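You operate a simulated robot arm through the tools that you are given. There is no shell and no other tool. Be economical: measure what you need, move in short steps, check, and stop when the job is done.

The job below is to be done with a simulated two-armed robot. You get a single attempt, and the scene is never put back.

TASK
Pick up the lemon bottle from the bench top with one hand, pass it to the other hand and put it on the shelf under the steel bench. Set down upright: lemon bottle.

It is judged by the outcome, as a careful person would: the job done as asked, and still so three seconds after it is handed in. It fails if anything else is knocked over, pushed out of place, dropped, spilled or broken.

THE ROBOT
Two 7-joint arms with two-finger parallel grippers on one trunk, on a base that drives. Base frame: it is fixed to the floor where the robot stands at the start and does not move with it; the origin is under the middle of the robot, x ahead of it, y to its left, z up; the surface under the hand at the start is at about z = 0.85. Units: m, degrees, N and s.
The left shoulder is at the start at [0.11, 0.169, 1.362], the right one opposite. With the tool pointing down near the work surface each hand reaches from about 0.68 to 0.76 m from the robot's upright axis, wherever it stands, measured 20 degrees to its own side. Places, roughly: shelf under the steel bench [0.8, 0.7, 0.2]. Payload 1.57 kg a hand.
Tool frame (each hand has its own): the origin (TCP) lies between the finger pads and is the grasp point; the fingertips stand 0.03 m ahead of it; z points along the fingers, y is the line along which they close. Largest opening 0.08 m; finger width 0.017, thickness 0.012; the body of the gripper, 0.04 by 0.082 m, starts 0.08 m behind the TCP.
Orientation is told as [roll, pitch, yaw] about the base's x, y, z axes, in that order, counted from this pose: with the fingers straight down and closing along the base's y, the tool's x points along the base's -x, its y along +y and its z along -z.

THE INTERFACE
- The arms move only by the tool nudge_tool. It takes "left_commands", "right_commands" or both (then of equal length, played together; a hand with none holds still); each is one flat list of numbers, 7 for each row, row after row: the shift along the base's x, y, z in units of 150 mm (1.0 is 150 mm), then the turn, a rotation vector about the base's x, y, z in units of 120 degrees (1.0 is 120 degrees), then the finger opening in m, from 0 to 0.08. In form: [x, y, z, rx, ry, rz, grip, x, y, z, rx, ry, rz, grip, ...]. A call has 1 to 10 rows; each row is the pose to reach, as a shift and turn from the pose commanded when the call began. A call with a number of a shift or a turn outside -1 to 1 is refused whole. A row lasts 0.2 s, in which the tool goes at most 0.05 m and 8.6 degrees; a call with a longer step from one row to the next is refused whole, and so is a gripper value outside its range. Where a pose cannot be reached the arm comes as near as it can. A force on the tool above 40 N (or 10 N above the force at the start of the call, whichever is more), or a blocked arm, ends the call early, and 0.2 s more pass. Each finger travels about 0.072 m/s and halts on what it meets, pressing with about 27 N; the grip force reading is that of the motor and also rises with nothing between the fingers. The clock runs only during rows and for 0.2 s after the last one: add rows that repeat a pose to give the fingers time. It gives the time, the measured TCP pose, the force on the tool (base axes), the opening and the grip force at its end, in the units of the frame above (readings bear some noise), with the torque about the TCP (base axes, N m) and any sound that the robot's microphone picked up.
- Cameras (640 x 400 px; columns grow to the right, rows downward): "scene" is now at [0.1649, -0.0116, 1.5641]; the picture's right is [-0.18, -0.98, 0.00], its down [-0.64, 0.11, -0.76] and it looks along [0.75, -0.13, -0.65] (base axes); focal length 280 px, centre (320, 200). "left" rides on the left gripper at [0.072, 0.007, -0.122] in its tool frame; the picture's right is [-0.09, 1.00, 0.00], its down [-0.84, -0.08, -0.54] and it looks along [-0.54, -0.05, 0.84] (tool axes); focal length 238 px, centre (320, 200). "right" rides on the right gripper at [0.072, -0.007, -0.122] in its tool frame; the picture's right is [0.09, 1.00, 0.00], its down [-0.84, 0.08, -0.54] and it looks along [-0.54, 0.05, 0.84] (tool axes); focal length 238 px, centre (320, 200). There is no depth. A picture from a camera that has moved, and an enlarged one, comes with that camera's place and axes in the base frame and with its lens. The place of the scene camera against the robot may be out by one fixed shift of up to 0.012 m in any direction.
- camera(camera): a new picture of that camera. The clock stands still meanwhile.
- lift_body(by): slides the trunk up (or, below 0, down) by that many m; the arms and the scene camera ride with it, the base frame stays. It gives what a move gives, with no picture.
- drive_base(legs): drives the robot by 1 to 6 legs, each [ahead, left, turn to the left] in m, m and degrees, along the robot's own axes; the way and the turn of a leg run together, so that a leg with both is an arc; at most 1.5 m and 180 degrees a leg. The arms and the cameras ride along, it lands a little off, and it stops where it bumps. It gives what a move gives.
- aim_head(pan, tilt): turns the head with the scene camera to pan (to the left, within 86 degrees either way) and tilt (down, from -29 to 69), counted from straight ahead of the robot. It gives what a move gives.
- enlarge(camera, box): a new picture of the part [left, top, right, bottom] of that camera's present view, enlarged. The clock stands still meanwhile.
- hand_in(): hands the job in; it is judged then, once.

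Go step by step. Nothing tells you exact positions but the pictures and the camera data: compare them with the known pose of the tool, close in by small moves and look again before you grip or let go. The budget is 120 turns and 92 pictures, counting those below and the enlarged ones. Unless the task says otherwise, let go and move clear before handing in, and close with one line.

The tools are called after ">>>" by a JSON object that holds its "api" and its "payload". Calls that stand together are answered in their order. nudge_tool: Moves the arms, as the interface text tells. Its arguments: {"type":"object","properties":{"left_commands":{"type":"array"},"right_commands":{"type":"array"}},"required":[]} The other tools are called the same way: lift_body (by) slides the trunk up or down; drive_base (legs) drives the base; aim_head (pan, tilt) turns the head that bears the scene camera; camera (camera) takes a picture; enlarge (camera, box) takes an enlarged picture of a part of a camera's view; hand_in () hands the job in.

At the start:

```text
time: 0.0
left_position: [0.6637, 0.2709, 1.1087]
left_ee_rot: [0.0, 0.1, 0.0]
left_ft_force: [-0.2, -0.2, -0.5]
left_ft_torque: [-0.04, -0.01, 0.02]
left_grip_width: 0.0799
left_gripper_force: 0.1
right_position: [0.6474, -0.2957, 1.0493]
right_ee_rot: [0.0, 0.2, -0.1]
right_ft_force: [0.2, 0.0, -0.7]
right_ft_torque: [0.01, 0.02, 0.0]
right_grip_width: 0.08
right_gripper_force: 0.1
trunk travel left (down, up): [-0.676, 0.214]
robot x, y, heading: [0.0063, -0.0002, 0.1]
head pan, tilt: [-10.1, 40.2]
```

scene: 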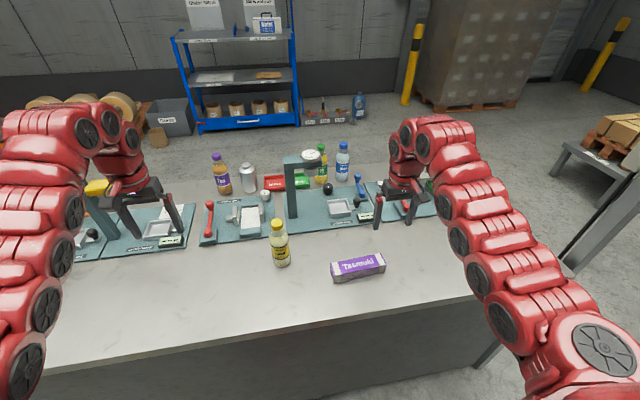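
right: 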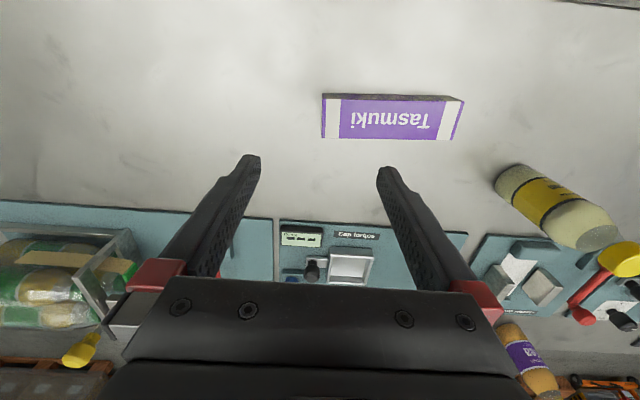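
left: 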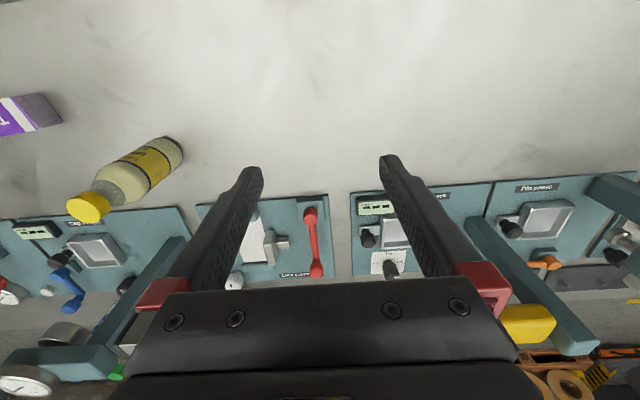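

I see the lemon bottle (yellow cap) standing on the bench at about (0.73, 0.01), roughly 0.17 m tall. Next I look left to find the steel bench and its shelf.

>>> {"api": "enlarge", "payload": {"camera": "scene", "box": [180, 140, 400, 290]}}

>>> {"api": "aim_head", "payload": {"pan": 60, "tilt": 45}}

>>> {"api": "camera", "payload": {"camera": "scene"}}

```text
2.67 times, centred on (290, 215) of scene
camera zoom: at [0.1649, -0.0116, 1.5641], right [-0.18, -0.98, 0.0], down [-0.64, 0.11, -0.76], along [0.75, -0.13, -0.65], focal length 746 px, centre (400, 160)
```

zoom: 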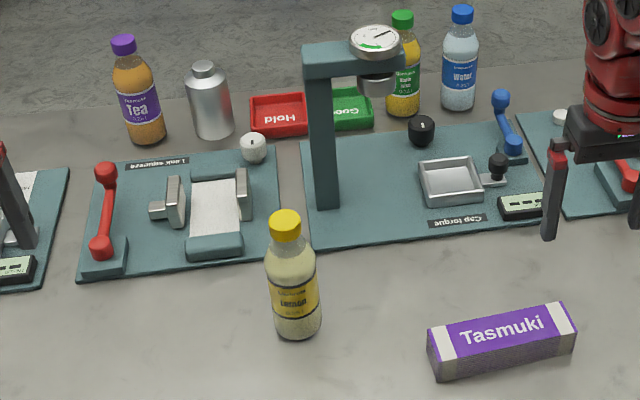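

```text
time: 1.4
left_position: [0.6651, 0.2702, 1.108]
left_ee_rot: [0.0, 0.0, 0.1]
left_ft_force: [0.9, 0.0, 0.3]
left_ft_torque: [0.01, -0.01, 0.01]
left_grip_width: 0.0798
left_gripper_force: 0.1
right_position: [0.6474, -0.2951, 1.0505]
right_ee_rot: [0.0, 0.0, -0.1]
right_ft_force: [0.0, -0.4, 0.7]
right_ft_torque: [-0.03, 0.04, 0.03]
right_grip_width: 0.08
right_gripper_force: 0.0
trunk travel left (down, up): [-0.676, 0.214]
robot x, y, heading: [0.0014, 0.001, 0.0]
head pan, tilt: [60.0, 45.0]
```

```text
87 pictures are left
camera scene: at [0.1221, 0.0737, 1.5571], right [0.87, -0.5, 0.0], down [-0.35, -0.61, -0.71], along [0.35, 0.61, -0.71], focal length 280 px, centre (320, 200)
```

scene: 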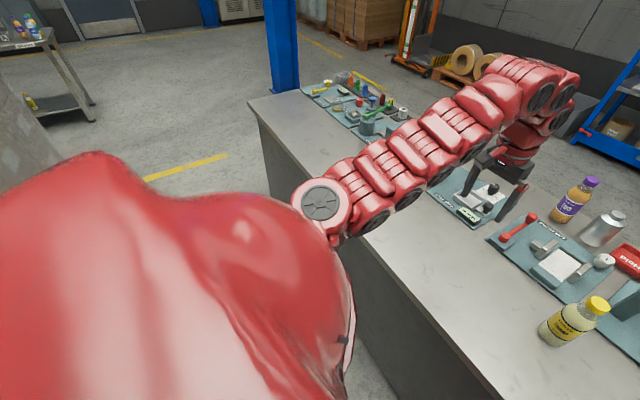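

The steel bench is the one in front of me; its front edge is near x = 0.52. I back off to look beneath it before deciding how the final hand must hold the bottle.

>>> {"api": "drive_base", "payload": {"legs": [[-1.0, 0, 0]]}}

>>> {"api": "lift_body", "payload": {"by": -0.5}}

>>> {"api": "aim_head", "payload": {"pan": 15, "tilt": 25}}

>>> {"api": "camera", "payload": {"camera": "scene"}}

```text
time: 6.7
left_position: [-0.3653, 0.2709, 1.1076]
left_ee_rot: [0.0, 0.0, 0.0]
left_ft_force: [-0.6, 0.2, -0.5]
left_ft_torque: [0.0, 0.0, 0.0]
left_grip_width: 0.0799
left_gripper_force: 0.2
right_position: [-0.3845, -0.2955, 1.051]
right_ee_rot: [0.1, 0.1, -0.2]
right_ft_force: [0.2, 0.2, -0.5]
right_ft_torque: [-0.01, -0.02, -0.01]
right_grip_width: 0.0799
right_gripper_force: 0.1
trunk travel left (down, up): [-0.676, 0.214]
robot x, y, heading: [-1.0282, -0.0044, -0.3]
head pan, tilt: [60.0, 45.0]
```

```text
refused: -0.5 is not a number from -0.4 to 0.4
```

```text
time: 7.9
left_position: [-0.3647, 0.2699, 1.1092]
left_ee_rot: [-0.1, 0.0, 0.1]
left_ft_force: [-0.2, 0.1, -0.2]
left_ft_torque: [0.04, 0.04, -0.02]
left_grip_width: 0.0798
left_gripper_force: 0.0
right_position: [-0.384, -0.2957, 1.0518]
right_ee_rot: [0.0, 0.0, -0.3]
right_ft_force: [-0.4, 0.0, -0.7]
right_ft_torque: [0.01, -0.05, -0.03]
right_grip_width: 0.0802
right_gripper_force: 0.2
trunk travel left (down, up): [-0.676, 0.214]
robot x, y, heading: [-1.03, -0.0023, -0.0]
head pan, tilt: [15.0, 25.0]
```

```text
86 pictures are left
camera scene: at [-0.8598, 0.0276, 1.5876], right [0.26, -0.97, 0.0], down [-0.41, -0.11, -0.91], along [0.88, 0.23, -0.42], focal length 280 px, centre (320, 200)
```

scene: 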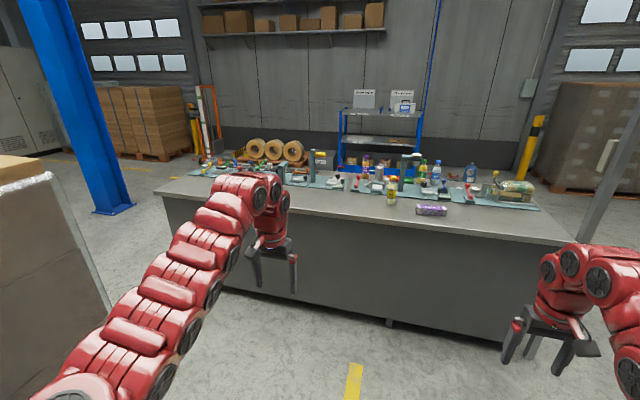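

The bench front looks closed by a panel. I lower the trunk to look under it.

>>> {"api": "lift_body", "payload": {"by": -0.4}}

>>> {"api": "lift_body", "payload": {"by": -0.25}}

>>> {"api": "aim_head", "payload": {"pan": 20, "tilt": 15}}

>>> {"api": "camera", "payload": {"camera": "scene"}}

```text
time: 11.7
left_position: [-0.365, 0.2708, 0.7089]
left_ee_rot: [0.0, 0.0, 0.0]
left_ft_force: [0.0, 0.3, -0.2]
left_ft_torque: [0.0, -0.01, 0.0]
left_grip_width: 0.08
left_gripper_force: 0.0
right_position: [-0.3836, -0.296, 0.6509]
right_ee_rot: [0.0, 0.0, -0.2]
right_ft_force: [0.4, -0.3, -0.6]
right_ft_torque: [0.0, -0.01, -0.01]
right_grip_width: 0.0799
right_gripper_force: 0.1
trunk travel left (down, up): [-0.276, 0.614]
robot x, y, heading: [-1.033, -0.0031, -0.2]
head pan, tilt: [15.0, 25.0]
```

```text
time: 14.3
left_position: [-0.3653, 0.2698, 0.4582]
left_ee_rot: [0.0, -0.1, 0.0]
left_ft_force: [-0.2, 0.5, 0.9]
left_ft_torque: [-0.02, 0.0, -0.04]
left_grip_width: 0.0796
left_gripper_force: 0.1
right_position: [-0.3827, -0.2966, 0.4002]
right_ee_rot: [0.0, 0.0, -0.2]
right_ft_force: [0.5, 0.8, 0.1]
right_ft_torque: [0.01, 0.0, 0.05]
right_grip_width: 0.08
right_gripper_force: 0.1
trunk travel left (down, up): [-0.026, 0.864]
robot x, y, heading: [-1.0254, 0.0005, 0.0]
head pan, tilt: [15.0, 25.0]
```

```text
time: 15.0
left_position: [-0.3656, 0.2713, 0.459]
left_ee_rot: [-0.1, 0.1, 0.0]
left_ft_force: [0.4, 0.6, -0.5]
left_ft_torque: [0.02, -0.02, 0.0]
left_grip_width: 0.0798
left_gripper_force: 0.0
right_position: [-0.3839, -0.2944, 0.4002]
right_ee_rot: [0.0, 0.2, -0.1]
right_ft_force: [0.1, -0.2, 0.1]
right_ft_torque: [-0.02, -0.03, 0.02]
right_grip_width: 0.0799
right_gripper_force: 0.0
trunk travel left (down, up): [-0.026, 0.864]
robot x, y, heading: [-1.0313, 0.0036, -0.2]
head pan, tilt: [20.0, 15.0]
```

```text
85 pictures are left
camera scene: at [-0.861, 0.0356, 0.9538], right [0.34, -0.94, 0.0], down [-0.24, -0.09, -0.97], along [0.91, 0.33, -0.26], focal length 280 px, centre (320, 200)
```

scene: 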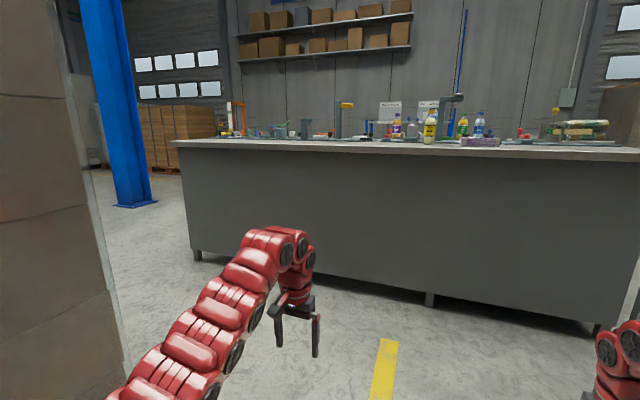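

The front is panelled, and the fixture labels face the far side, so the shelf opening is most likely at the back. I pick and hand over first: raise the trunk to give 0.1 m of extra clearance, then drive back with the bottle in front of the right hand.

>>> {"api": "lift_body", "payload": {"by": 0.4}}

>>> {"api": "lift_body", "payload": {"by": 0.35}}

>>> {"api": "aim_head", "payload": {"pan": -10, "tilt": 45}}

>>> {"api": "drive_base", "payload": {"legs": [[0, 0.2, 0], [1.04, 0, 0]]}}

>>> {"api": "camera", "payload": {"camera": "scene"}}

>>> {"api": "camera", "payload": {"camera": "right"}}

```text
time: 18.8
left_position: [-0.3643, 0.2716, 0.8581]
left_ee_rot: [0.1, 0.1, 0.1]
left_ft_force: [-0.2, 0.2, -0.3]
left_ft_torque: [-0.01, 0.0, -0.02]
left_grip_width: 0.0799
left_gripper_force: 0.1
right_position: [-0.3837, -0.2957, 0.8]
right_ee_rot: [0.0, 0.1, -0.2]
right_ft_force: [0.2, 0.0, -0.2]
right_ft_torque: [0.01, -0.01, 0.04]
right_grip_width: 0.0801
right_gripper_force: 0.1
trunk travel left (down, up): [-0.426, 0.464]
robot x, y, heading: [-1.0315, 0.0007, 0.1]
head pan, tilt: [20.0, 15.0]
```

```text
time: 22.2
left_position: [-0.3657, 0.2699, 1.2094]
left_ee_rot: [0.0, 0.0, 0.0]
left_ft_force: [0.4, 0.2, 0.1]
left_ft_torque: [-0.01, -0.01, -0.01]
left_grip_width: 0.08
left_gripper_force: 0.0
right_position: [-0.3826, -0.2964, 1.1512]
right_ee_rot: [0.0, -0.1, -0.2]
right_ft_force: [0.5, -0.6, 0.1]
right_ft_torque: [0.0, -0.02, 0.01]
right_grip_width: 0.0797
right_gripper_force: 0.0
trunk travel left (down, up): [-0.776, 0.114]
robot x, y, heading: [-1.0319, 0.0035, -0.1]
head pan, tilt: [20.0, 15.0]
```

```text
time: 23.2
left_position: [-0.3649, 0.2702, 1.2091]
left_ee_rot: [0.0, 0.0, 0.1]
left_ft_force: [0.0, -0.1, -0.2]
left_ft_torque: [0.03, 0.02, -0.02]
left_grip_width: 0.0801
left_gripper_force: 0.1
right_position: [-0.3835, -0.2957, 1.1518]
right_ee_rot: [0.0, 0.0, -0.2]
right_ft_force: [-0.1, 0.2, 0.9]
right_ft_torque: [0.04, 0.02, 0.02]
right_grip_width: 0.0802
right_gripper_force: 0.1
trunk travel left (down, up): [-0.776, 0.114]
robot x, y, heading: [-1.0296, 0.0004, -0.1]
head pan, tilt: [-10.0, 45.0]
```

```text
time: 29.7
left_position: [0.6618, 0.4655, 1.2088]
left_ee_rot: [0.0, 0.0, -0.4]
left_ft_force: [0.5, 0.1, 0.5]
left_ft_torque: [0.03, 0.0, -0.02]
left_grip_width: 0.0802
left_gripper_force: 0.0
right_position: [0.6401, -0.1004, 1.1502]
right_ee_rot: [0.0, 0.0, -0.6]
right_ft_force: [-0.3, 0.9, 0.4]
right_ft_torque: [0.02, 0.01, 0.01]
right_grip_width: 0.0799
right_gripper_force: 0.1
trunk travel left (down, up): [-0.776, 0.114]
robot x, y, heading: [-0.0046, 0.2008, -0.7]
head pan, tilt: [-10.0, 45.0]
```

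```text
84 pictures are left
camera scene: at [0.1564, 0.1882, 1.6571], right [-0.18, -0.98, 0.0], down [-0.7, 0.13, -0.71], along [0.7, -0.13, -0.71], focal length 280 px, centre (320, 200)
```

scene: 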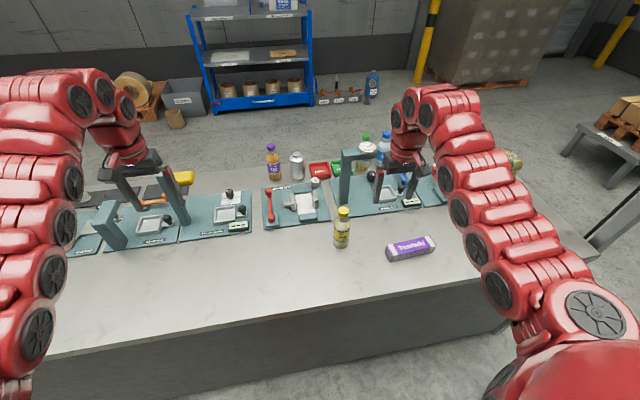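

```text
83 pictures are left
camera right: at [0.567, -0.1071, 1.2727], right [-0.08, 1.0, 0.0], down [0.84, 0.07, 0.54], along [0.54, 0.04, -0.84], focal length 238 px, centre (320, 200)
```

right: 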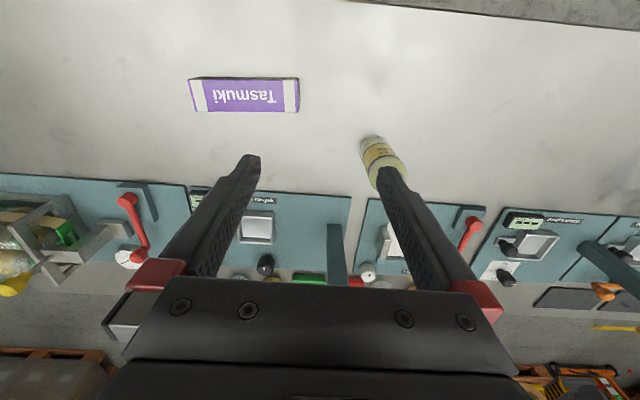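

The bottle is at about (0.728, 0.007). I bring the open right hand over it at the same height and check.

>>> {"api": "nudge_tool", "payload": {"right_commands": [0.15, 0.18, 0, 0, 0, 0, 0.08, 0.3, 0.36, 0, 0, 0, 0, 0.08, 0.45, 0.53, 0, 0, 0, 0, 0.08, 0.587, 0.7, 0, 0, 0, 0.005, 0.08, 0.587, 0.7, 0, 0, 0, 0.005, 0.08]}}

>>> {"api": "camera", "payload": {"camera": "right"}}

>>> {"api": "enlarge", "payload": {"camera": "scene", "box": [240, 130, 440, 260]}}

```text
time: 30.9
left_position: [0.6621, 0.4647, 1.2087]
left_ee_rot: [0.2, 0.1, -0.4]
left_ft_force: [0.0, 0.1, 0.6]
left_ft_torque: [0.02, -0.01, 0.0]
left_grip_width: 0.08
left_gripper_force: 0.0
right_position: [0.715, 0.0038, 1.1524]
right_ee_rot: [0.0, -0.1, 0.1]
right_ft_force: [0.9, -0.2, -0.2]
right_ft_torque: [0.03, -0.01, 0.0]
right_grip_width: 0.08
right_gripper_force: 0.0
right hand out of reach, approached as far as the arm can: row 4, 5
trunk travel left (down, up): [-0.776, 0.114]
robot x, y, heading: [-0.0036, 0.1988, -0.6]
head pan, tilt: [-10.0, 45.0]
```

```text
82 pictures are left
camera right: at [0.6419, -0.0032, 1.2745], right [-0.09, 1.0, 0.0], down [0.84, 0.08, 0.54], along [0.54, 0.05, -0.84], focal length 238 px, centre (320, 200)
```

right: 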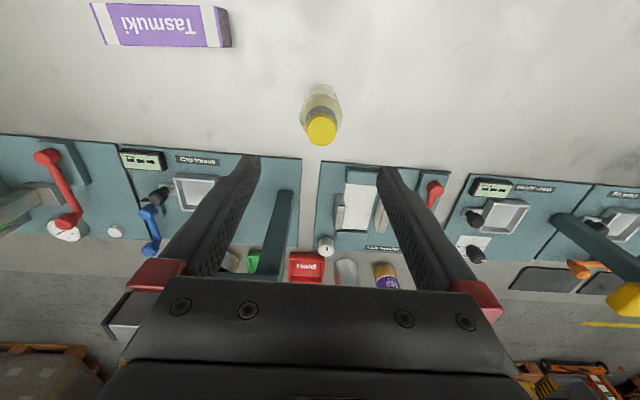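

```text
3.08 times, centred on (340, 195) of scene
camera zoom: at [0.1559, 0.1867, 1.6571], right [-0.18, -0.98, 0.0], down [-0.7, 0.13, -0.71], along [0.7, -0.13, -0.71], focal length 861 px, centre (258, 215)
```

zoom: 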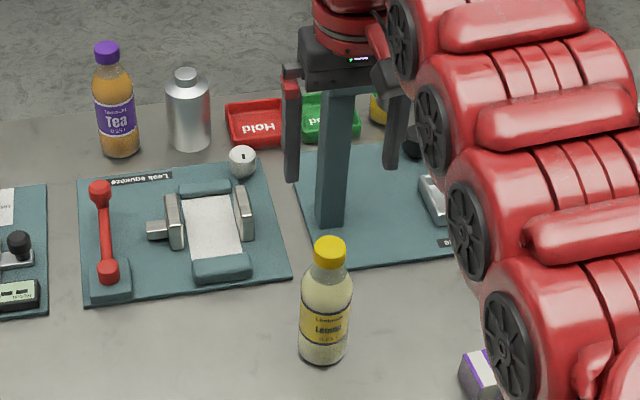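

The cap sits at about (0.719, 0.005) with its top near z = 1.02, so the hand is nearly right above it. I lower the right hand part way and check.

>>> {"api": "nudge_tool", "payload": {"right_commands": [0, 0, -0.2, 0, 0, 0, 0.08, -0.03, 0, -0.4, 0, 0, 0, 0.08, -0.04, 0, -0.6, 0, 0, 0, 0.08, -0.04, 0, -0.6, 0, 0, 0, 0.08]}}

>>> {"api": "camera", "payload": {"camera": "right"}}

>>> {"api": "enlarge", "payload": {"camera": "scene", "box": [240, 130, 440, 260]}}

```text
time: 31.9
left_position: [0.662, 0.4648, 1.2088]
left_ee_rot: [0.1, 0.0, -0.4]
left_ft_force: [0.1, 0.3, -0.2]
left_ft_torque: [0.02, -0.02, 0.01]
left_grip_width: 0.0802
left_gripper_force: 0.0
right_position: [0.7105, 0.0046, 1.0602]
right_ee_rot: [0.0, 0.1, 0.0]
right_ft_force: [-0.5, -0.5, 0.6]
right_ft_torque: [-0.01, 0.01, -0.01]
right_grip_width: 0.0798
right_gripper_force: 0.1
trunk travel left (down, up): [-0.776, 0.114]
robot x, y, heading: [-0.0008, 0.2014, -0.6]
head pan, tilt: [-10.0, 45.0]
```

```text
80 pictures are left
camera right: at [0.6376, -0.0027, 1.1822], right [-0.09, 1.0, 0.0], down [0.84, 0.08, 0.54], along [0.54, 0.05, -0.84], focal length 238 px, centre (320, 200)
```

right: 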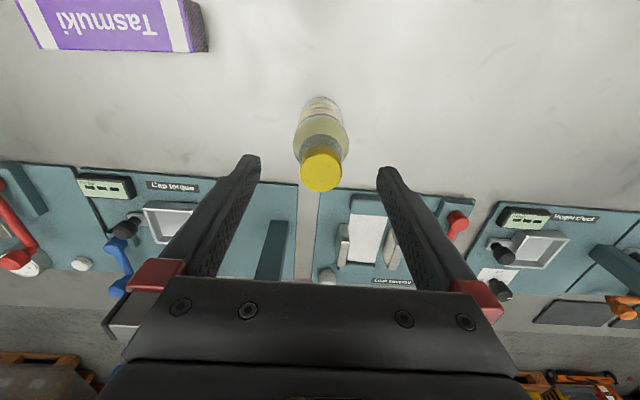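

```text
3.08 times, centred on (340, 195) of scene
camera zoom: at [0.1565, 0.188, 1.6571], right [-0.18, -0.98, 0.0], down [-0.7, 0.13, -0.71], along [0.7, -0.13, -0.71], focal length 861 px, centre (258, 215)
```

zoom: 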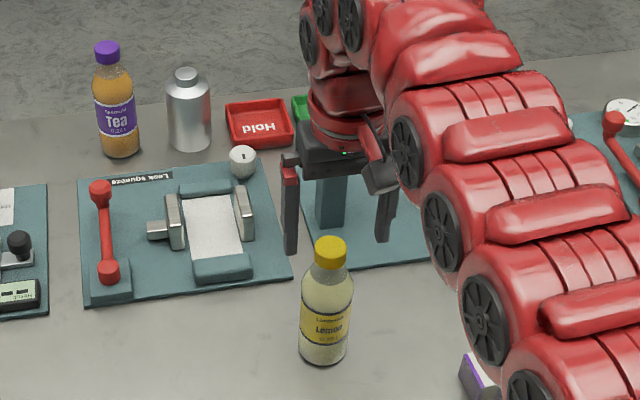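

The cap's top centre triangulates to (0.719, 0.005, 1.012). I descend so that the pads straddle the cap.

>>> {"api": "nudge_tool", "payload": {"right_commands": [0.055, 0, -0.1, 0, 0, 0, 0.08, 0.055, 0, -0.2, 0, 0, 0, 0.08, 0.055, 0, -0.3, 0, 0, 0, 0.08, 0.055, 0, -0.42, 0, 0, 0, 0.08, 0.055, 0, -0.42, 0, 0, 0, 0.08]}}

>>> {"api": "camera", "payload": {"camera": "right"}}

>>> {"api": "enlarge", "payload": {"camera": "scene", "box": [240, 130, 440, 260]}}

```text
time: 33.1
left_position: [0.6622, 0.4645, 1.2078]
left_ee_rot: [0.0, 0.1, -0.4]
left_ft_force: [0.4, 0.0, -0.7]
left_ft_torque: [0.05, 0.0, 0.02]
left_grip_width: 0.08
left_gripper_force: 0.2
right_position: [0.7158, 0.003, 1.0006]
right_ee_rot: [0.0, 0.0, 0.1]
right_ft_force: [-0.2, 0.0, -0.8]
right_ft_torque: [-0.01, -0.04, 0.0]
right_grip_width: 0.0799
right_gripper_force: 0.1
right hand out of reach, approached as far as the arm can: row 4
trunk travel left (down, up): [-0.776, 0.114]
robot x, y, heading: [-0.0079, 0.1979, -0.6]
head pan, tilt: [-10.0, 45.0]
```

```text
78 pictures are left
camera right: at [0.6433, -0.0033, 1.1216], right [-0.09, 1.0, 0.0], down [0.84, 0.08, 0.54], along [0.54, 0.05, -0.84], focal length 238 px, centre (320, 200)
```

right: 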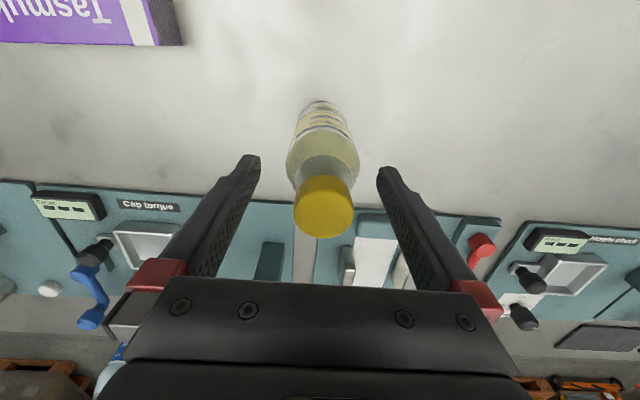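

```text
3.08 times, centred on (340, 195) of scene
camera zoom: at [0.1564, 0.1875, 1.6571], right [-0.18, -0.98, 0.0], down [-0.7, 0.13, -0.71], along [0.7, -0.13, -0.71], focal length 861 px, centre (258, 215)
```

zoom: 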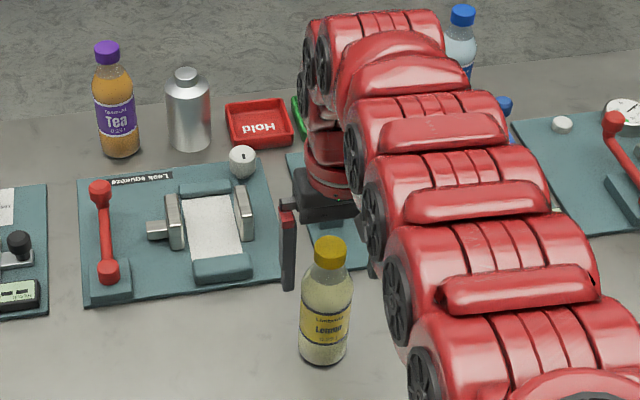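

The pads straddle the cap, centred within a few millimetres. I close the right hand.

>>> {"api": "nudge_tool", "payload": {"right_commands": [0, 0, -0.02, 0, 0, 0, 0.06, 0, 0, -0.02, 0, 0, 0, 0.04, 0, 0, -0.02, 0, 0, 0, 0.02, 0, 0, -0.02, 0, 0, 0, 0.01, 0, 0, -0.02, 0, 0, 0, 0.01, 0, 0, -0.02, 0, 0, 0, 0.01]}}

>>> {"api": "camera", "payload": {"camera": "right"}}

```text
time: 34.5
left_position: [0.6617, 0.4659, 1.2078]
left_ee_rot: [-0.1, 0.0, -0.4]
left_ft_force: [-0.8, -0.2, 0.2]
left_ft_torque: [0.01, -0.02, 0.0]
left_grip_width: 0.0799
left_gripper_force: 0.1
right_position: [0.7174, 0.0039, 0.9954]
right_ee_rot: [-0.1, 0.2, -0.1]
right_ft_force: [-0.4, 0.2, 0.7]
right_ft_torque: [0.03, 0.02, -0.04]
right_grip_width: 0.0541
right_gripper_force: 27.0
trunk travel left (down, up): [-0.776, 0.114]
robot x, y, heading: [-0.0043, 0.2002, -0.3]
head pan, tilt: [-10.0, 45.0]
```

```text
76 pictures are left
camera right: at [0.6446, -0.0034, 1.1181], right [-0.09, 1.0, 0.0], down [0.84, 0.08, 0.54], along [0.54, 0.05, -0.84], focal length 238 px, centre (320, 200)
```

right: 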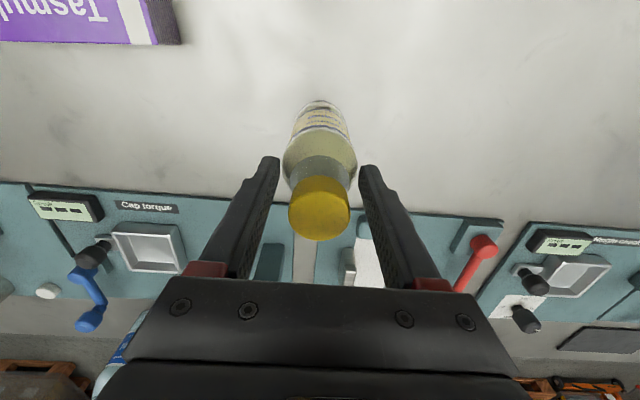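

The fingertips met the bottle's shoulder rather than the cap. I open again, go 27 mm lower for a proper grip on the upper body, and close.

>>> {"api": "nudge_tool", "payload": {"right_commands": [0, 0, 0, 0, 0, 0, 0.08, 0, 0, 0, 0, 0, 0, 0.08, 0, 0, 0, 0, 0, 0, 0.08, 0, 0, -0.1, 0, 0, 0, 0.08, 0, 0, -0.18, 0, 0, 0, 0.08, 0, 0, -0.18, 0, 0, 0, 0.06, 0, 0, -0.18, 0, 0, 0, 0.045, 0, 0, -0.18, 0, 0, 0, 0.03, 0, 0, -0.18, 0, 0, 0, 0.03, 0, 0, -0.18, 0, 0, 0, 0.03]}}

>>> {"api": "camera", "payload": {"camera": "right"}}

>>> {"api": "enlarge", "payload": {"camera": "scene", "box": [240, 130, 440, 260]}}

```text
time: 36.7
left_position: [0.6632, 0.4645, 1.2082]
left_ee_rot: [0.0, 0.0, -0.5]
left_ft_force: [-0.8, -1.0, 1.3]
left_ft_torque: [-0.03, 0.03, 0.03]
left_grip_width: 0.08
left_gripper_force: 0.1
right_position: [0.7122, 0.0048, 0.9694]
right_ee_rot: [0.0, 0.1, 0.0]
right_ft_force: [-0.6, 0.5, -0.1]
right_ft_torque: [0.01, 0.04, 0.0]
right_grip_width: 0.0554
right_gripper_force: 26.8
right hand out of reach, approached as far as the arm can: row 4, 5, 6, 7, 8, 9, 10
trunk travel left (down, up): [-0.776, 0.114]
robot x, y, heading: [-0.0058, 0.1996, -0.7]
head pan, tilt: [-10.0, 45.0]
```

```text
75 pictures are left
camera right: at [0.6395, -0.0028, 1.0919], right [-0.09, 1.0, 0.0], down [0.84, 0.08, 0.54], along [0.54, 0.05, -0.84], focal length 238 px, centre (320, 200)
```

right: 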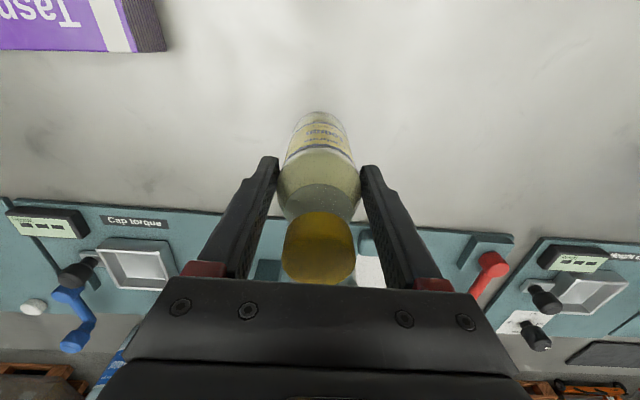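

```text
3.08 times, centred on (340, 195) of scene
camera zoom: at [0.1569, 0.1881, 1.657], right [-0.18, -0.98, 0.0], down [-0.7, 0.13, -0.71], along [0.69, -0.13, -0.71], focal length 861 px, centre (258, 215)
```

zoom: 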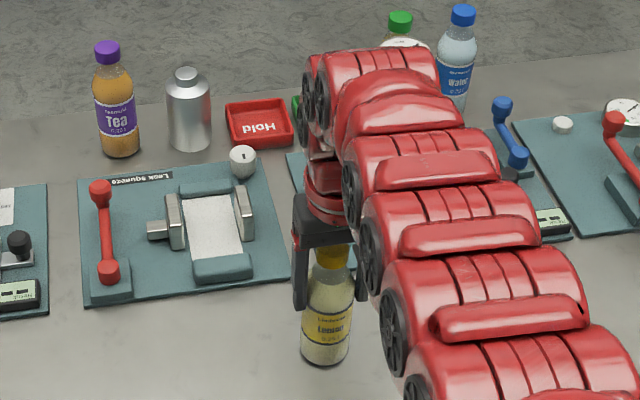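

The bottle is held firmly on its upper body (0.055 m wide). I lift it and check that it stays with the hand.

>>> {"api": "nudge_tool", "payload": {"right_commands": [0, 0, 0.1, 0, 0, 0, 0.03, 0, 0, 0.25, 0, 0, 0, 0.03, 0, 0, 0.45, 0, 0, 0, 0.03, -0.1, 0, 0.65, 0, 0, 0, 0.03, -0.3, 0, 0.85, 0, 0, 0, 0.03, -0.5, 0.1, 1, 0, 0, 0, 0.03, -0.7, 0.25, 1, 0, 0, 0, 0.03, -0.7, 0.25, 1, 0, 0, 0, 0.03]}}

>>> {"api": "camera", "payload": {"camera": "scene"}}

```text
time: 38.5
left_position: [0.6629, 0.4671, 1.2069]
left_ee_rot: [-0.1, 0.0, -0.4]
left_ft_force: [-0.6, 0.2, 0.1]
left_ft_torque: [-0.01, 0.01, 0.03]
left_grip_width: 0.0801
left_gripper_force: 0.1
right_position: [0.6377, 0.023, 1.119]
right_ee_rot: [-0.2, 0.1, 0.1]
right_ft_force: [0.6, -0.3, -2.3]
right_ft_torque: [-0.03, 0.0, 0.03]
right_grip_width: 0.0549
right_gripper_force: 26.9
right hand out of reach, approached as far as the arm can: row 7, 8
trunk travel left (down, up): [-0.776, 0.114]
robot x, y, heading: [-0.0031, 0.2028, -0.9]
head pan, tilt: [-10.0, 45.0]
```

```text
73 pictures are left
camera scene: at [0.1577, 0.1905, 1.657], right [-0.18, -0.98, 0.0], down [-0.7, 0.13, -0.71], along [0.69, -0.13, -0.71], focal length 280 px, centre (320, 200)
```

scene: 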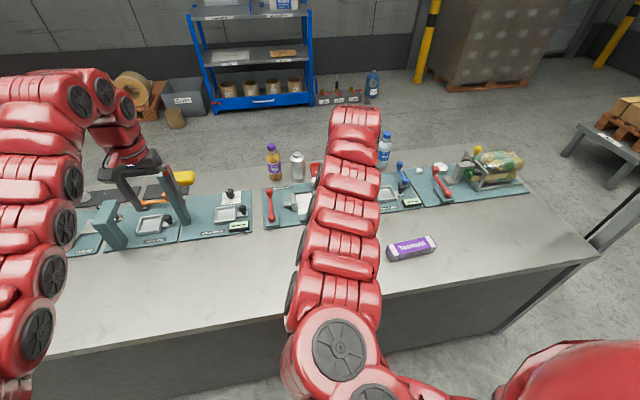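

The bottle is off the bench and follows the hand. I back away for free space and turn the left hand so its fingers point forward and 30 degrees downward.

>>> {"api": "drive_base", "payload": {"legs": [[-0.6, 0, 0.8]]}}

>>> {"api": "nudge_tool", "payload": {"left_commands": [0, 0, 0, -0.0164, -0.061, -0.0284, 0.08, 0, 0, 0, -0.0328, -0.122, -0.0568, 0.08, 0, 0, 0, -0.0491, -0.183, -0.0851, 0.08, 0, 0, 0, -0.0655, -0.244, -0.1135, 0.08, 0, 0, 0, -0.0819, -0.305, -0.1419, 0.08, 0, 0, 0, -0.0983, -0.366, -0.1703, 0.08, 0, 0, 0, -0.1146, -0.427, -0.1986, 0.08, 0, 0, 0, -0.131, -0.488, -0.227, 0.08, 0, 0, 0, -0.131, -0.488, -0.227, 0.08]}}

>>> {"api": "camera", "payload": {"camera": "scene"}}

>>> {"api": "camera", "payload": {"camera": "left"}}

```text
time: 41.9
left_position: [0.0504, 0.4766, 1.2075]
left_ee_rot: [0.0, 0.2, 0.5]
left_ft_force: [0.8, -0.2, 0.2]
left_ft_torque: [0.02, 0.01, -0.02]
left_grip_width: 0.0799
left_gripper_force: 0.1
right_position: [0.0336, 0.0305, 1.1183]
right_ee_rot: [0.0, 0.0, 1.0]
right_ft_force: [-0.3, 0.2, -2.7]
right_ft_torque: [0.0, 0.03, -0.02]
right_grip_width: 0.0547
right_gripper_force: 26.7
trunk travel left (down, up): [-0.776, 0.114]
robot x, y, heading: [-0.6136, 0.1993, 0.2]
head pan, tilt: [-10.0, 45.0]
```

```text
time: 43.9
left_position: [0.0644, 0.4895, 1.2006]
left_ee_rot: [-3.3, -59.7, -24.4]
left_ft_force: [-1.2, 0.2, -0.3]
left_ft_torque: [-0.01, 0.0, 0.0]
left_grip_width: 0.0802
left_gripper_force: 0.1
left hand out of reach, approached as far as the arm can: row 3, 4, 5, 6, 7, 8
right_position: [0.0334, 0.0318, 1.1194]
right_ee_rot: [-0.1, 0.1, 1.0]
right_ft_force: [0.3, -0.4, -2.6]
right_ft_torque: [-0.02, 0.04, -0.02]
right_grip_width: 0.055
right_gripper_force: 27.2
trunk travel left (down, up): [-0.776, 0.114]
robot x, y, heading: [-0.6134, 0.1999, 0.4]
head pan, tilt: [-10.0, 45.0]
```

```text
72 pictures are left
camera scene: at [-0.4507, 0.1928, 1.6571], right [-0.17, -0.99, 0.0], down [-0.7, 0.12, -0.71], along [0.7, -0.12, -0.71], focal length 280 px, centre (320, 200)
```

scene: 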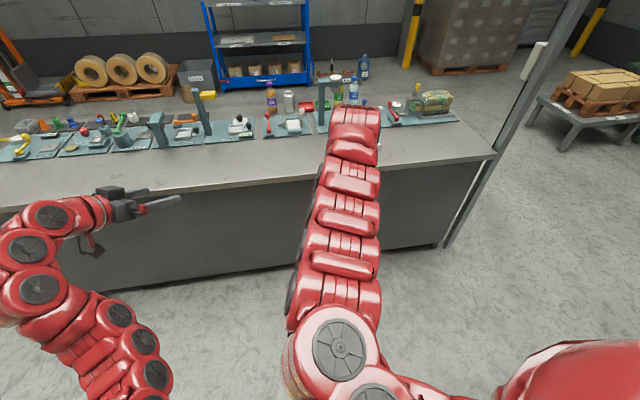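

```text
71 pictures are left
camera left: at [-0.059, 0.5615, 1.2001], right [0.5, 0.86, 0.05], down [-0.06, -0.02, 1.0], along [0.86, -0.5, 0.04], focal length 238 px, centre (320, 200)
```

left: 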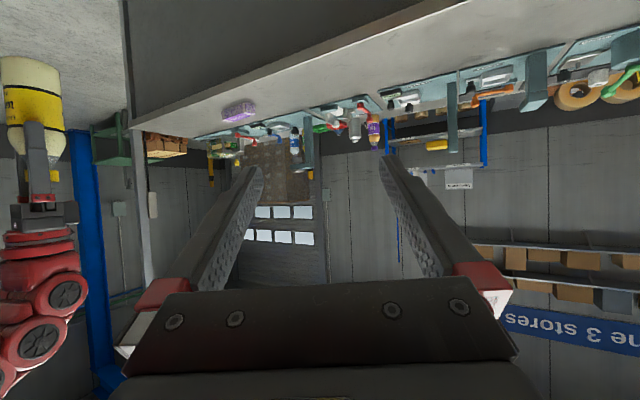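

The left hand is oriented. Now I bring the bottle toward the middle with the right hand so that both arms reach comfortably.

>>> {"api": "nudge_tool", "payload": {"right_commands": [0, 0.15, 0, 0, 0, 0, 0.03, 0, 0.35, 0, 0, 0, 0, 0.03, 0, 0.55, 0, 0, 0, 0, 0.03, 0, 0.75, 0, 0, 0, 0, 0.03, 0, 0.87, 0, 0, 0, 0, 0.03, 0, 0.87, 0, 0, 0, 0, 0.03]}}

>>> {"api": "camera", "payload": {"camera": "left"}}

>>> {"api": "camera", "payload": {"camera": "right"}}

```text
time: 45.3
left_position: [0.0643, 0.4887, 1.2015]
left_ee_rot: [-3.3, -59.7, -24.5]
left_ft_force: [0.4, -0.5, -0.5]
left_ft_torque: [-0.02, -0.04, 0.0]
left_grip_width: 0.0797
left_gripper_force: 0.1
right_position: [0.0337, 0.1618, 1.1182]
right_ee_rot: [0.1, 0.0, 0.9]
right_ft_force: [-0.1, -0.3, -1.9]
right_ft_torque: [0.01, 0.03, 0.0]
right_grip_width: 0.055
right_gripper_force: 26.9
trunk travel left (down, up): [-0.776, 0.114]
robot x, y, heading: [-0.6102, 0.2012, 0.3]
head pan, tilt: [-10.0, 45.0]
```

```text
70 pictures are left
camera left: at [-0.0584, 0.5601, 1.2004], right [0.5, 0.86, 0.05], down [-0.06, -0.02, 1.0], along [0.86, -0.5, 0.04], focal length 238 px, centre (320, 200)
```

left: 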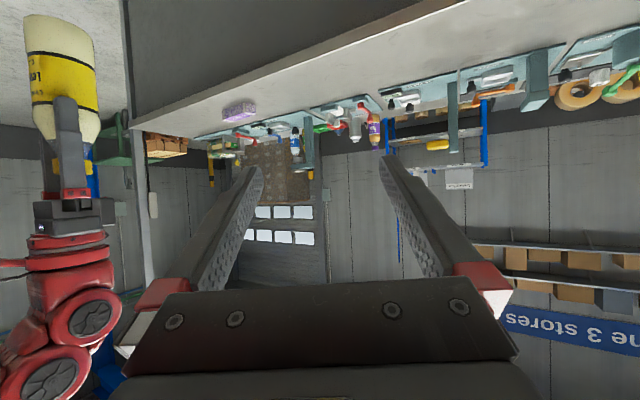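

```text
69 pictures are left
camera right: at [-0.0393, 0.1523, 1.2402], right [-0.11, 0.99, 0.0], down [0.84, 0.09, 0.54], along [0.54, 0.06, -0.84], focal length 238 px, centre (320, 200)
```

right: 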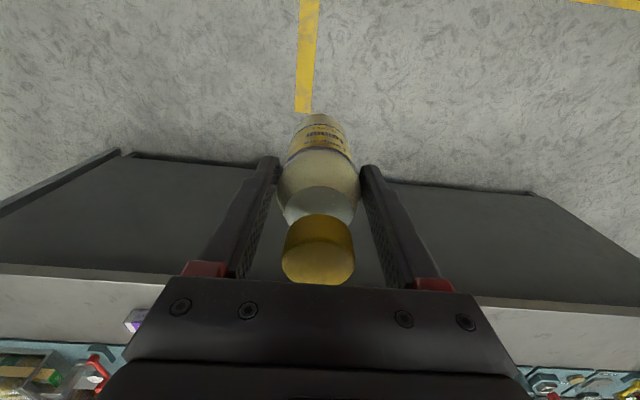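

The bottle axis is at about (0.041, 0.162), base near z = 1.0. I bring the left hand to a staging point behind and left of the bottle at z ≈ 1.05, in two moves.

>>> {"api": "nudge_tool", "payload": {"left_commands": [-0.18, -0.16, -0.1, 0, 0, 0, 0.08, -0.36, -0.32, -0.2, 0, 0, 0, 0.08, -0.54, -0.48, -0.3, 0, 0, 0, 0.08, -0.72, -0.64, -0.42, 0, 0, 0, 0.08, -0.88, -0.78, -0.52, 0, 0, 0, 0.08, -0.98, -0.88, -0.6, 0, 0, 0, 0.08, -0.98, -0.88, -0.6, 0, 0, 0, 0.08]}}

>>> {"api": "camera", "payload": {"camera": "left"}}

>>> {"api": "camera", "payload": {"camera": "scene"}}

```text
time: 46.9
left_position: [-0.0497, 0.3701, 1.1062]
left_ee_rot: [-1.2, -60.0, -28.9]
left_ft_force: [-0.4, -0.5, -0.2]
left_ft_torque: [0.01, -0.02, 0.03]
left_grip_width: 0.08
left_gripper_force: 0.0
left hand out of reach, approached as far as the arm can: row 4, 5, 6, 7
right_position: [0.0327, 0.1614, 1.1184]
right_ee_rot: [0.0, 0.2, 1.0]
right_ft_force: [0.2, -0.2, -2.3]
right_ft_torque: [0.02, 0.02, 0.01]
right_grip_width: 0.055
right_gripper_force: 26.9
trunk travel left (down, up): [-0.776, 0.114]
robot x, y, heading: [-0.6114, 0.2026, 0.5]
head pan, tilt: [-10.0, 45.0]
```

```text
68 pictures are left
camera left: at [-0.1691, 0.4466, 1.1037], right [0.54, 0.84, 0.07], down [-0.08, -0.03, 1.0], along [0.84, -0.54, 0.05], focal length 238 px, centre (320, 200)
```

left: 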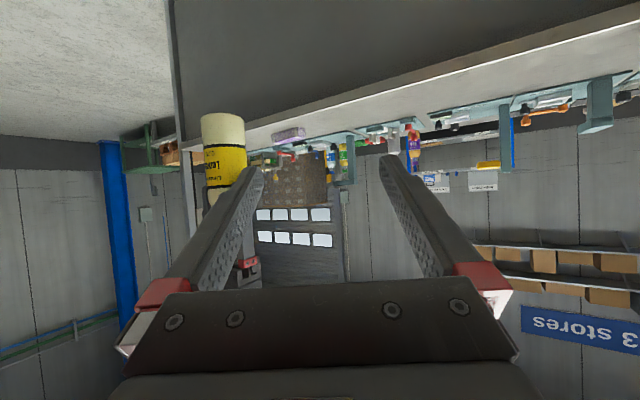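

```text
67 pictures are left
camera scene: at [-0.4501, 0.1917, 1.657], right [-0.17, -0.99, 0.0], down [-0.7, 0.12, -0.71], along [0.7, -0.12, -0.71], focal length 280 px, centre (320, 200)
```

scene: 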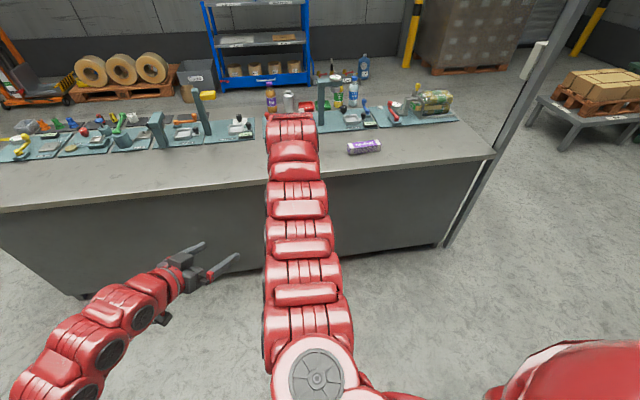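

The left arm has an inner reach limit, so I push the bottle 5 cm further out with the right hand and yaw the left hand a bit more inward, to approach from the left-rear.

>>> {"api": "nudge_tool", "payload": {"right_commands": [0.1, 0, 0, 0, 0, 0, 0.03, 0.2, 0, 0, 0, 0, 0, 0.03, 0.333, 0, 0, 0, 0, 0, 0.03, 0.333, 0, 0, 0, 0, 0, 0.03, 0.333, 0, 0, 0, 0, 0, 0.03, 0.333, 0, 0, 0, 0, 0, 0.03], "left_commands": [0.08, -0.1, -0.1, 0, 0, -0.033, 0.08, 0.16, -0.25, -0.2, 0, 0, -0.067, 0.08, 0.24, -0.4, -0.3, 0, 0, -0.1, 0.08, 0.3, -0.6, -0.35, 0, 0, -0.133, 0.08, 0.327, -0.773, -0.393, 0, 0, -0.133, 0.08, 0.327, -0.773, -0.393, 0, 0, -0.133, 0.08]}}

>>> {"api": "camera", "payload": {"camera": "left"}}

>>> {"api": "camera", "payload": {"camera": "right"}}

```text
time: 48.3
left_position: [-0.0019, 0.2514, 1.0449]
left_ee_rot: [-0.8, -60.0, -45.1]
left_ft_force: [-0.9, -0.2, -0.9]
left_ft_torque: [-0.02, -0.01, 0.04]
left_grip_width: 0.0801
left_gripper_force: 0.0
right_position: [0.0832, 0.1623, 1.1187]
right_ee_rot: [-0.1, 0.1, 1.1]
right_ft_force: [-0.5, 0.2, -2.6]
right_ft_torque: [-0.03, 0.03, -0.04]
right_grip_width: 0.0549
right_gripper_force: 27.1
trunk travel left (down, up): [-0.776, 0.114]
robot x, y, heading: [-0.6111, 0.2031, 0.5]
head pan, tilt: [-10.0, 45.0]
```

```text
66 pictures are left
camera left: at [-0.095, 0.3584, 1.0429], right [0.75, 0.66, 0.07], down [-0.08, -0.01, 1.0], along [0.66, -0.75, 0.05], focal length 238 px, centre (320, 200)
```

left: 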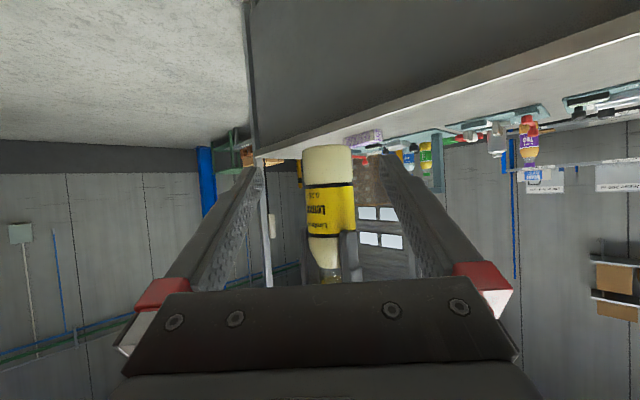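

```text
65 pictures are left
camera right: at [0.0105, 0.153, 1.2402], right [-0.11, 0.99, 0.0], down [0.84, 0.09, 0.54], along [0.54, 0.06, -0.84], focal length 238 px, centre (320, 200)
```

right: 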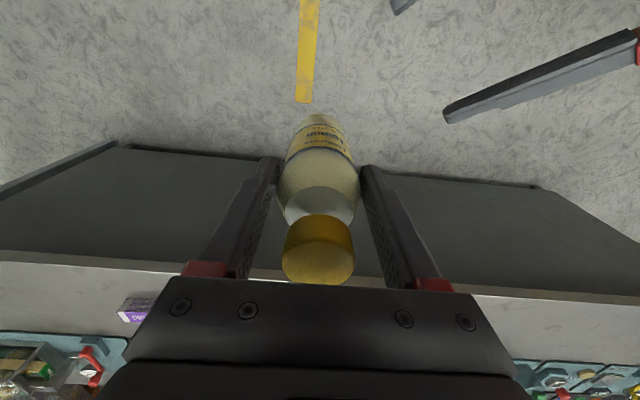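

Everything lines up: the bottle is 0.127 m ahead of the left hand and 5 mm off its axis. I slide the left hand in horizontally, still open.

>>> {"api": "nudge_tool", "payload": {"left_commands": [0.15, -0.13, 0, 0, 0, 0, 0.08, 0.3, -0.27, 0, 0, 0, 0, 0.08, 0.45, -0.41, 0, 0, 0, 0, 0.08, 0.56, -0.51, 0, 0, 0, 0, 0.08, 0.61, -0.565, 0, 0, 0, 0, 0.08, 0.61, -0.565, 0, 0, 0, 0, 0.08]}}

>>> {"api": "camera", "payload": {"camera": "left"}}

>>> {"api": "camera", "payload": {"camera": "right"}}

```text
time: 49.7
left_position: [0.0902, 0.1682, 1.0472]
left_ee_rot: [-1.0, -59.9, -45.1]
left_ft_force: [0.3, 0.8, 0.3]
left_ft_torque: [0.0, 0.01, -0.06]
left_grip_width: 0.0802
left_gripper_force: 0.0
right_position: [0.0831, 0.1609, 1.118]
right_ee_rot: [0.1, 0.1, 1.0]
right_ft_force: [0.0, 0.4, -2.1]
right_ft_torque: [0.01, 0.03, 0.0]
right_grip_width: 0.0545
right_gripper_force: 27.0
trunk travel left (down, up): [-0.776, 0.114]
robot x, y, heading: [-0.6151, 0.2005, 0.1]
head pan, tilt: [-10.0, 45.0]
```

```text
64 pictures are left
camera left: at [-0.0039, 0.2749, 1.0438], right [0.75, 0.66, 0.07], down [-0.08, -0.01, 1.0], along [0.66, -0.75, 0.05], focal length 238 px, centre (320, 200)
```

left: 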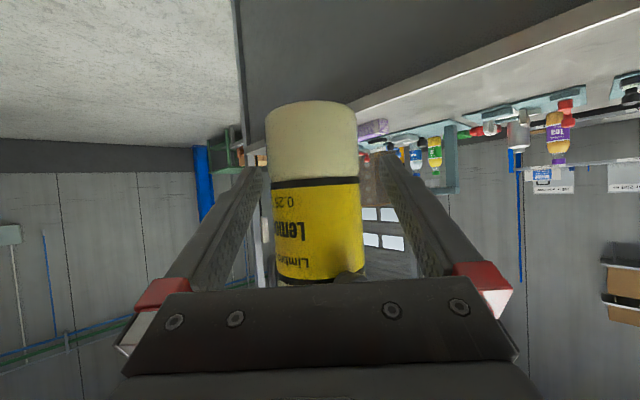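

```text
63 pictures are left
camera right: at [0.0103, 0.1528, 1.2403], right [-0.11, 0.99, 0.0], down [0.84, 0.09, 0.54], along [0.54, 0.06, -0.84], focal length 238 px, centre (320, 200)
```

right: 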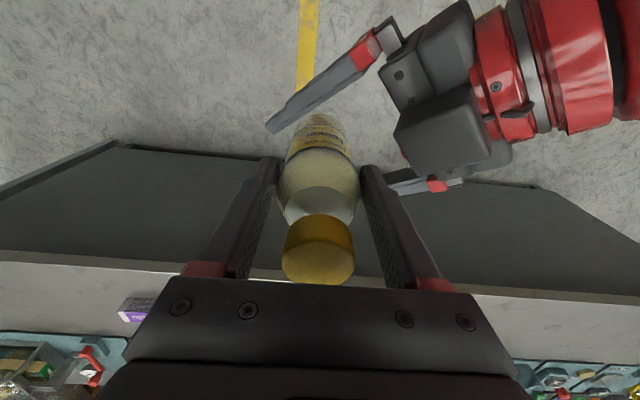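

The left fingers straddle the bottle's lower body, centred. I close the left hand while the right keeps holding.

>>> {"api": "nudge_tool", "payload": {"left_commands": [0, 0, 0, 0, 0, 0, 0.07, 0, 0, 0, 0, 0, 0, 0.06, 0, 0, 0, 0, 0, 0, 0.05, 0, 0, 0, 0, 0, 0, 0.035, 0, 0, 0, 0, 0, 0, 0.03, 0, 0, 0, 0, 0, 0, 0.03]}}

>>> {"api": "camera", "payload": {"camera": "left"}}

```text
time: 51.1
left_position: [0.0909, 0.1683, 1.0465]
left_ee_rot: [-1.1, -60.0, -45.0]
left_ft_force: [-17.3, -12.1, 0.5]
left_ft_torque: [0.52, -0.79, -0.15]
left_grip_width: 0.0554
left_gripper_force: 26.8
right_position: [0.0823, 0.1618, 1.1187]
right_ee_rot: [0.1, 0.0, 1.1]
right_ft_force: [17.4, 11.4, -2.9]
right_ft_torque: [0.29, -0.42, 0.11]
right_grip_width: 0.0549
right_gripper_force: 27.8
trunk travel left (down, up): [-0.776, 0.114]
robot x, y, heading: [-0.6105, 0.2018, 0.6]
head pan, tilt: [-10.0, 45.0]
```

```text
62 pictures are left
camera left: at [-0.0042, 0.2743, 1.0438], right [0.75, 0.66, 0.07], down [-0.08, -0.01, 1.0], along [0.66, -0.75, 0.05], focal length 238 px, centre (320, 200)
```

left: 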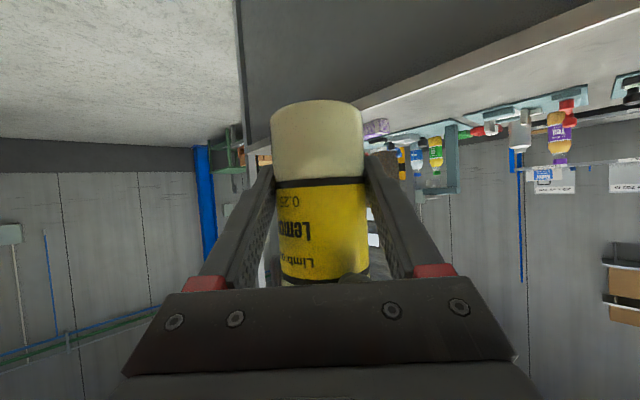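

Both hands hold it, with a sideways squeeze of about 21 N from a few millimetres of offset. I ease the left hand with the load to relieve that before releasing.

>>> {"api": "nudge_tool", "payload": {"left_commands": [-0.012, -0.009, 0, 0, 0, 0, 0.03, -0.012, -0.009, 0, 0, 0, 0, 0.03]}}

```text
time: 51.7
left_position: [0.0882, 0.1674, 1.0467]
left_ee_rot: [-0.9, -59.9, -44.9]
left_ft_force: [-3.4, -16.1, -4.1]
left_ft_torque: [0.58, -0.16, 0.17]
left_grip_width: 0.0551
left_gripper_force: 26.8
right_position: [0.0826, 0.1631, 1.1177]
right_ee_rot: [0.2, 0.2, 1.0]
right_ft_force: [3.7, 16.6, 4.5]
right_ft_torque: [0.62, -0.08, -0.09]
right_grip_width: 0.0547
right_gripper_force: 26.6
trunk travel left (down, up): [-0.776, 0.114]
robot x, y, heading: [-0.6121, 0.2025, 0.5]
head pan, tilt: [-10.0, 45.0]
```

Better along x; a further small shift along y.

>>> {"api": "nudge_tool", "payload": {"left_commands": [-0.002, -0.016, 0.003, 0, 0, 0, 0.03, -0.002, -0.016, 0.003, 0, 0, 0, 0.03]}}

```text
time: 52.3
left_position: [0.0889, 0.1655, 1.046]
left_ee_rot: [-0.8, -59.9, -44.9]
left_ft_force: [-1.3, -8.2, -10.6]
left_ft_torque: [0.47, -0.4, -0.01]
left_grip_width: 0.0548
left_gripper_force: 26.6
right_position: [0.0835, 0.1611, 1.1184]
right_ee_rot: [-0.2, 0.2, 0.9]
right_ft_force: [0.4, 8.4, 11.6]
right_ft_torque: [0.16, 0.23, 0.07]
right_grip_width: 0.0549
right_gripper_force: 27.8
trunk travel left (down, up): [-0.776, 0.114]
robot x, y, heading: [-0.6115, 0.2027, 0.5]
head pan, tilt: [-10.0, 45.0]
```

The load is now small; I correct the last bit and open the right hand in place.

>>> {"api": "nudge_tool", "payload": {"left_commands": [0, -0.006, -0.006, 0, 0, 0, 0.03, 0, -0.006, -0.006, 0, 0, 0, 0.03, 0, -0.006, -0.006, 0, 0, 0, 0.03, 0, -0.006, -0.006, 0, 0, 0, 0.03, 0, -0.006, -0.006, 0, 0, 0, 0.03], "right_commands": [0, 0, 0, 0, 0, 0, 0.055, 0, 0, 0, 0, 0, 0, 0.06, 0, 0, 0, 0, 0, 0, 0.07, 0, 0, 0, 0, 0, 0, 0.08, 0, 0, 0, 0, 0, 0, 0.08]}}

>>> {"api": "camera", "payload": {"camera": "right"}}

>>> {"api": "camera", "payload": {"camera": "left"}}

```text
time: 53.5
left_position: [0.0888, 0.1645, 1.0458]
left_ee_rot: [-0.8, -60.0, -45.1]
left_ft_force: [0.2, -0.2, -0.9]
left_ft_torque: [0.02, 0.02, -0.01]
left_grip_width: 0.0552
left_gripper_force: 27.2
right_position: [0.0824, 0.1603, 1.1186]
right_ee_rot: [0.0, 0.1, 1.0]
right_ft_force: [-0.8, 0.7, 0.0]
right_ft_torque: [0.01, 0.0, 0.0]
right_grip_width: 0.08
right_gripper_force: 0.0
trunk travel left (down, up): [-0.776, 0.114]
robot x, y, heading: [-0.6138, 0.201, 0.5]
head pan, tilt: [-10.0, 45.0]
```

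```text
61 pictures are left
camera right: at [0.0104, 0.1527, 1.2403], right [-0.11, 0.99, 0.0], down [0.84, 0.09, 0.54], along [0.54, 0.06, -0.84], focal length 238 px, centre (320, 200)
```

right: 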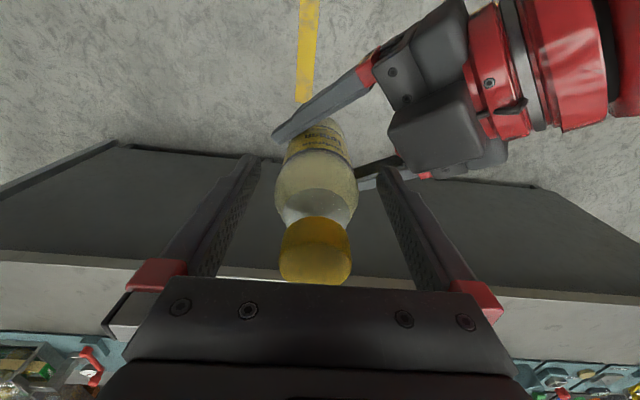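

```text
60 pictures are left
camera left: at [-0.0049, 0.2712, 1.0441], right [0.75, 0.66, 0.07], down [-0.08, -0.01, 1.0], along [0.66, -0.75, 0.05], focal length 238 px, centre (320, 200)
```

left: 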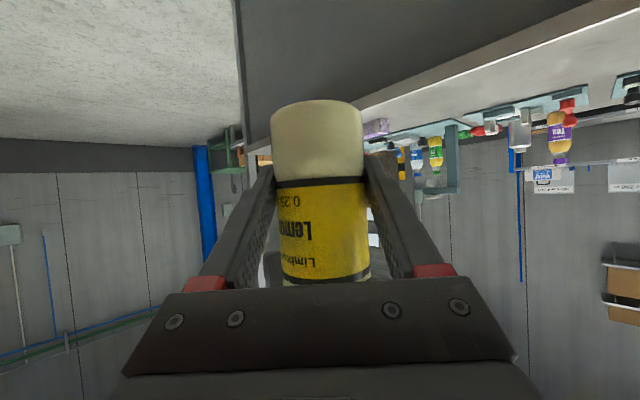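

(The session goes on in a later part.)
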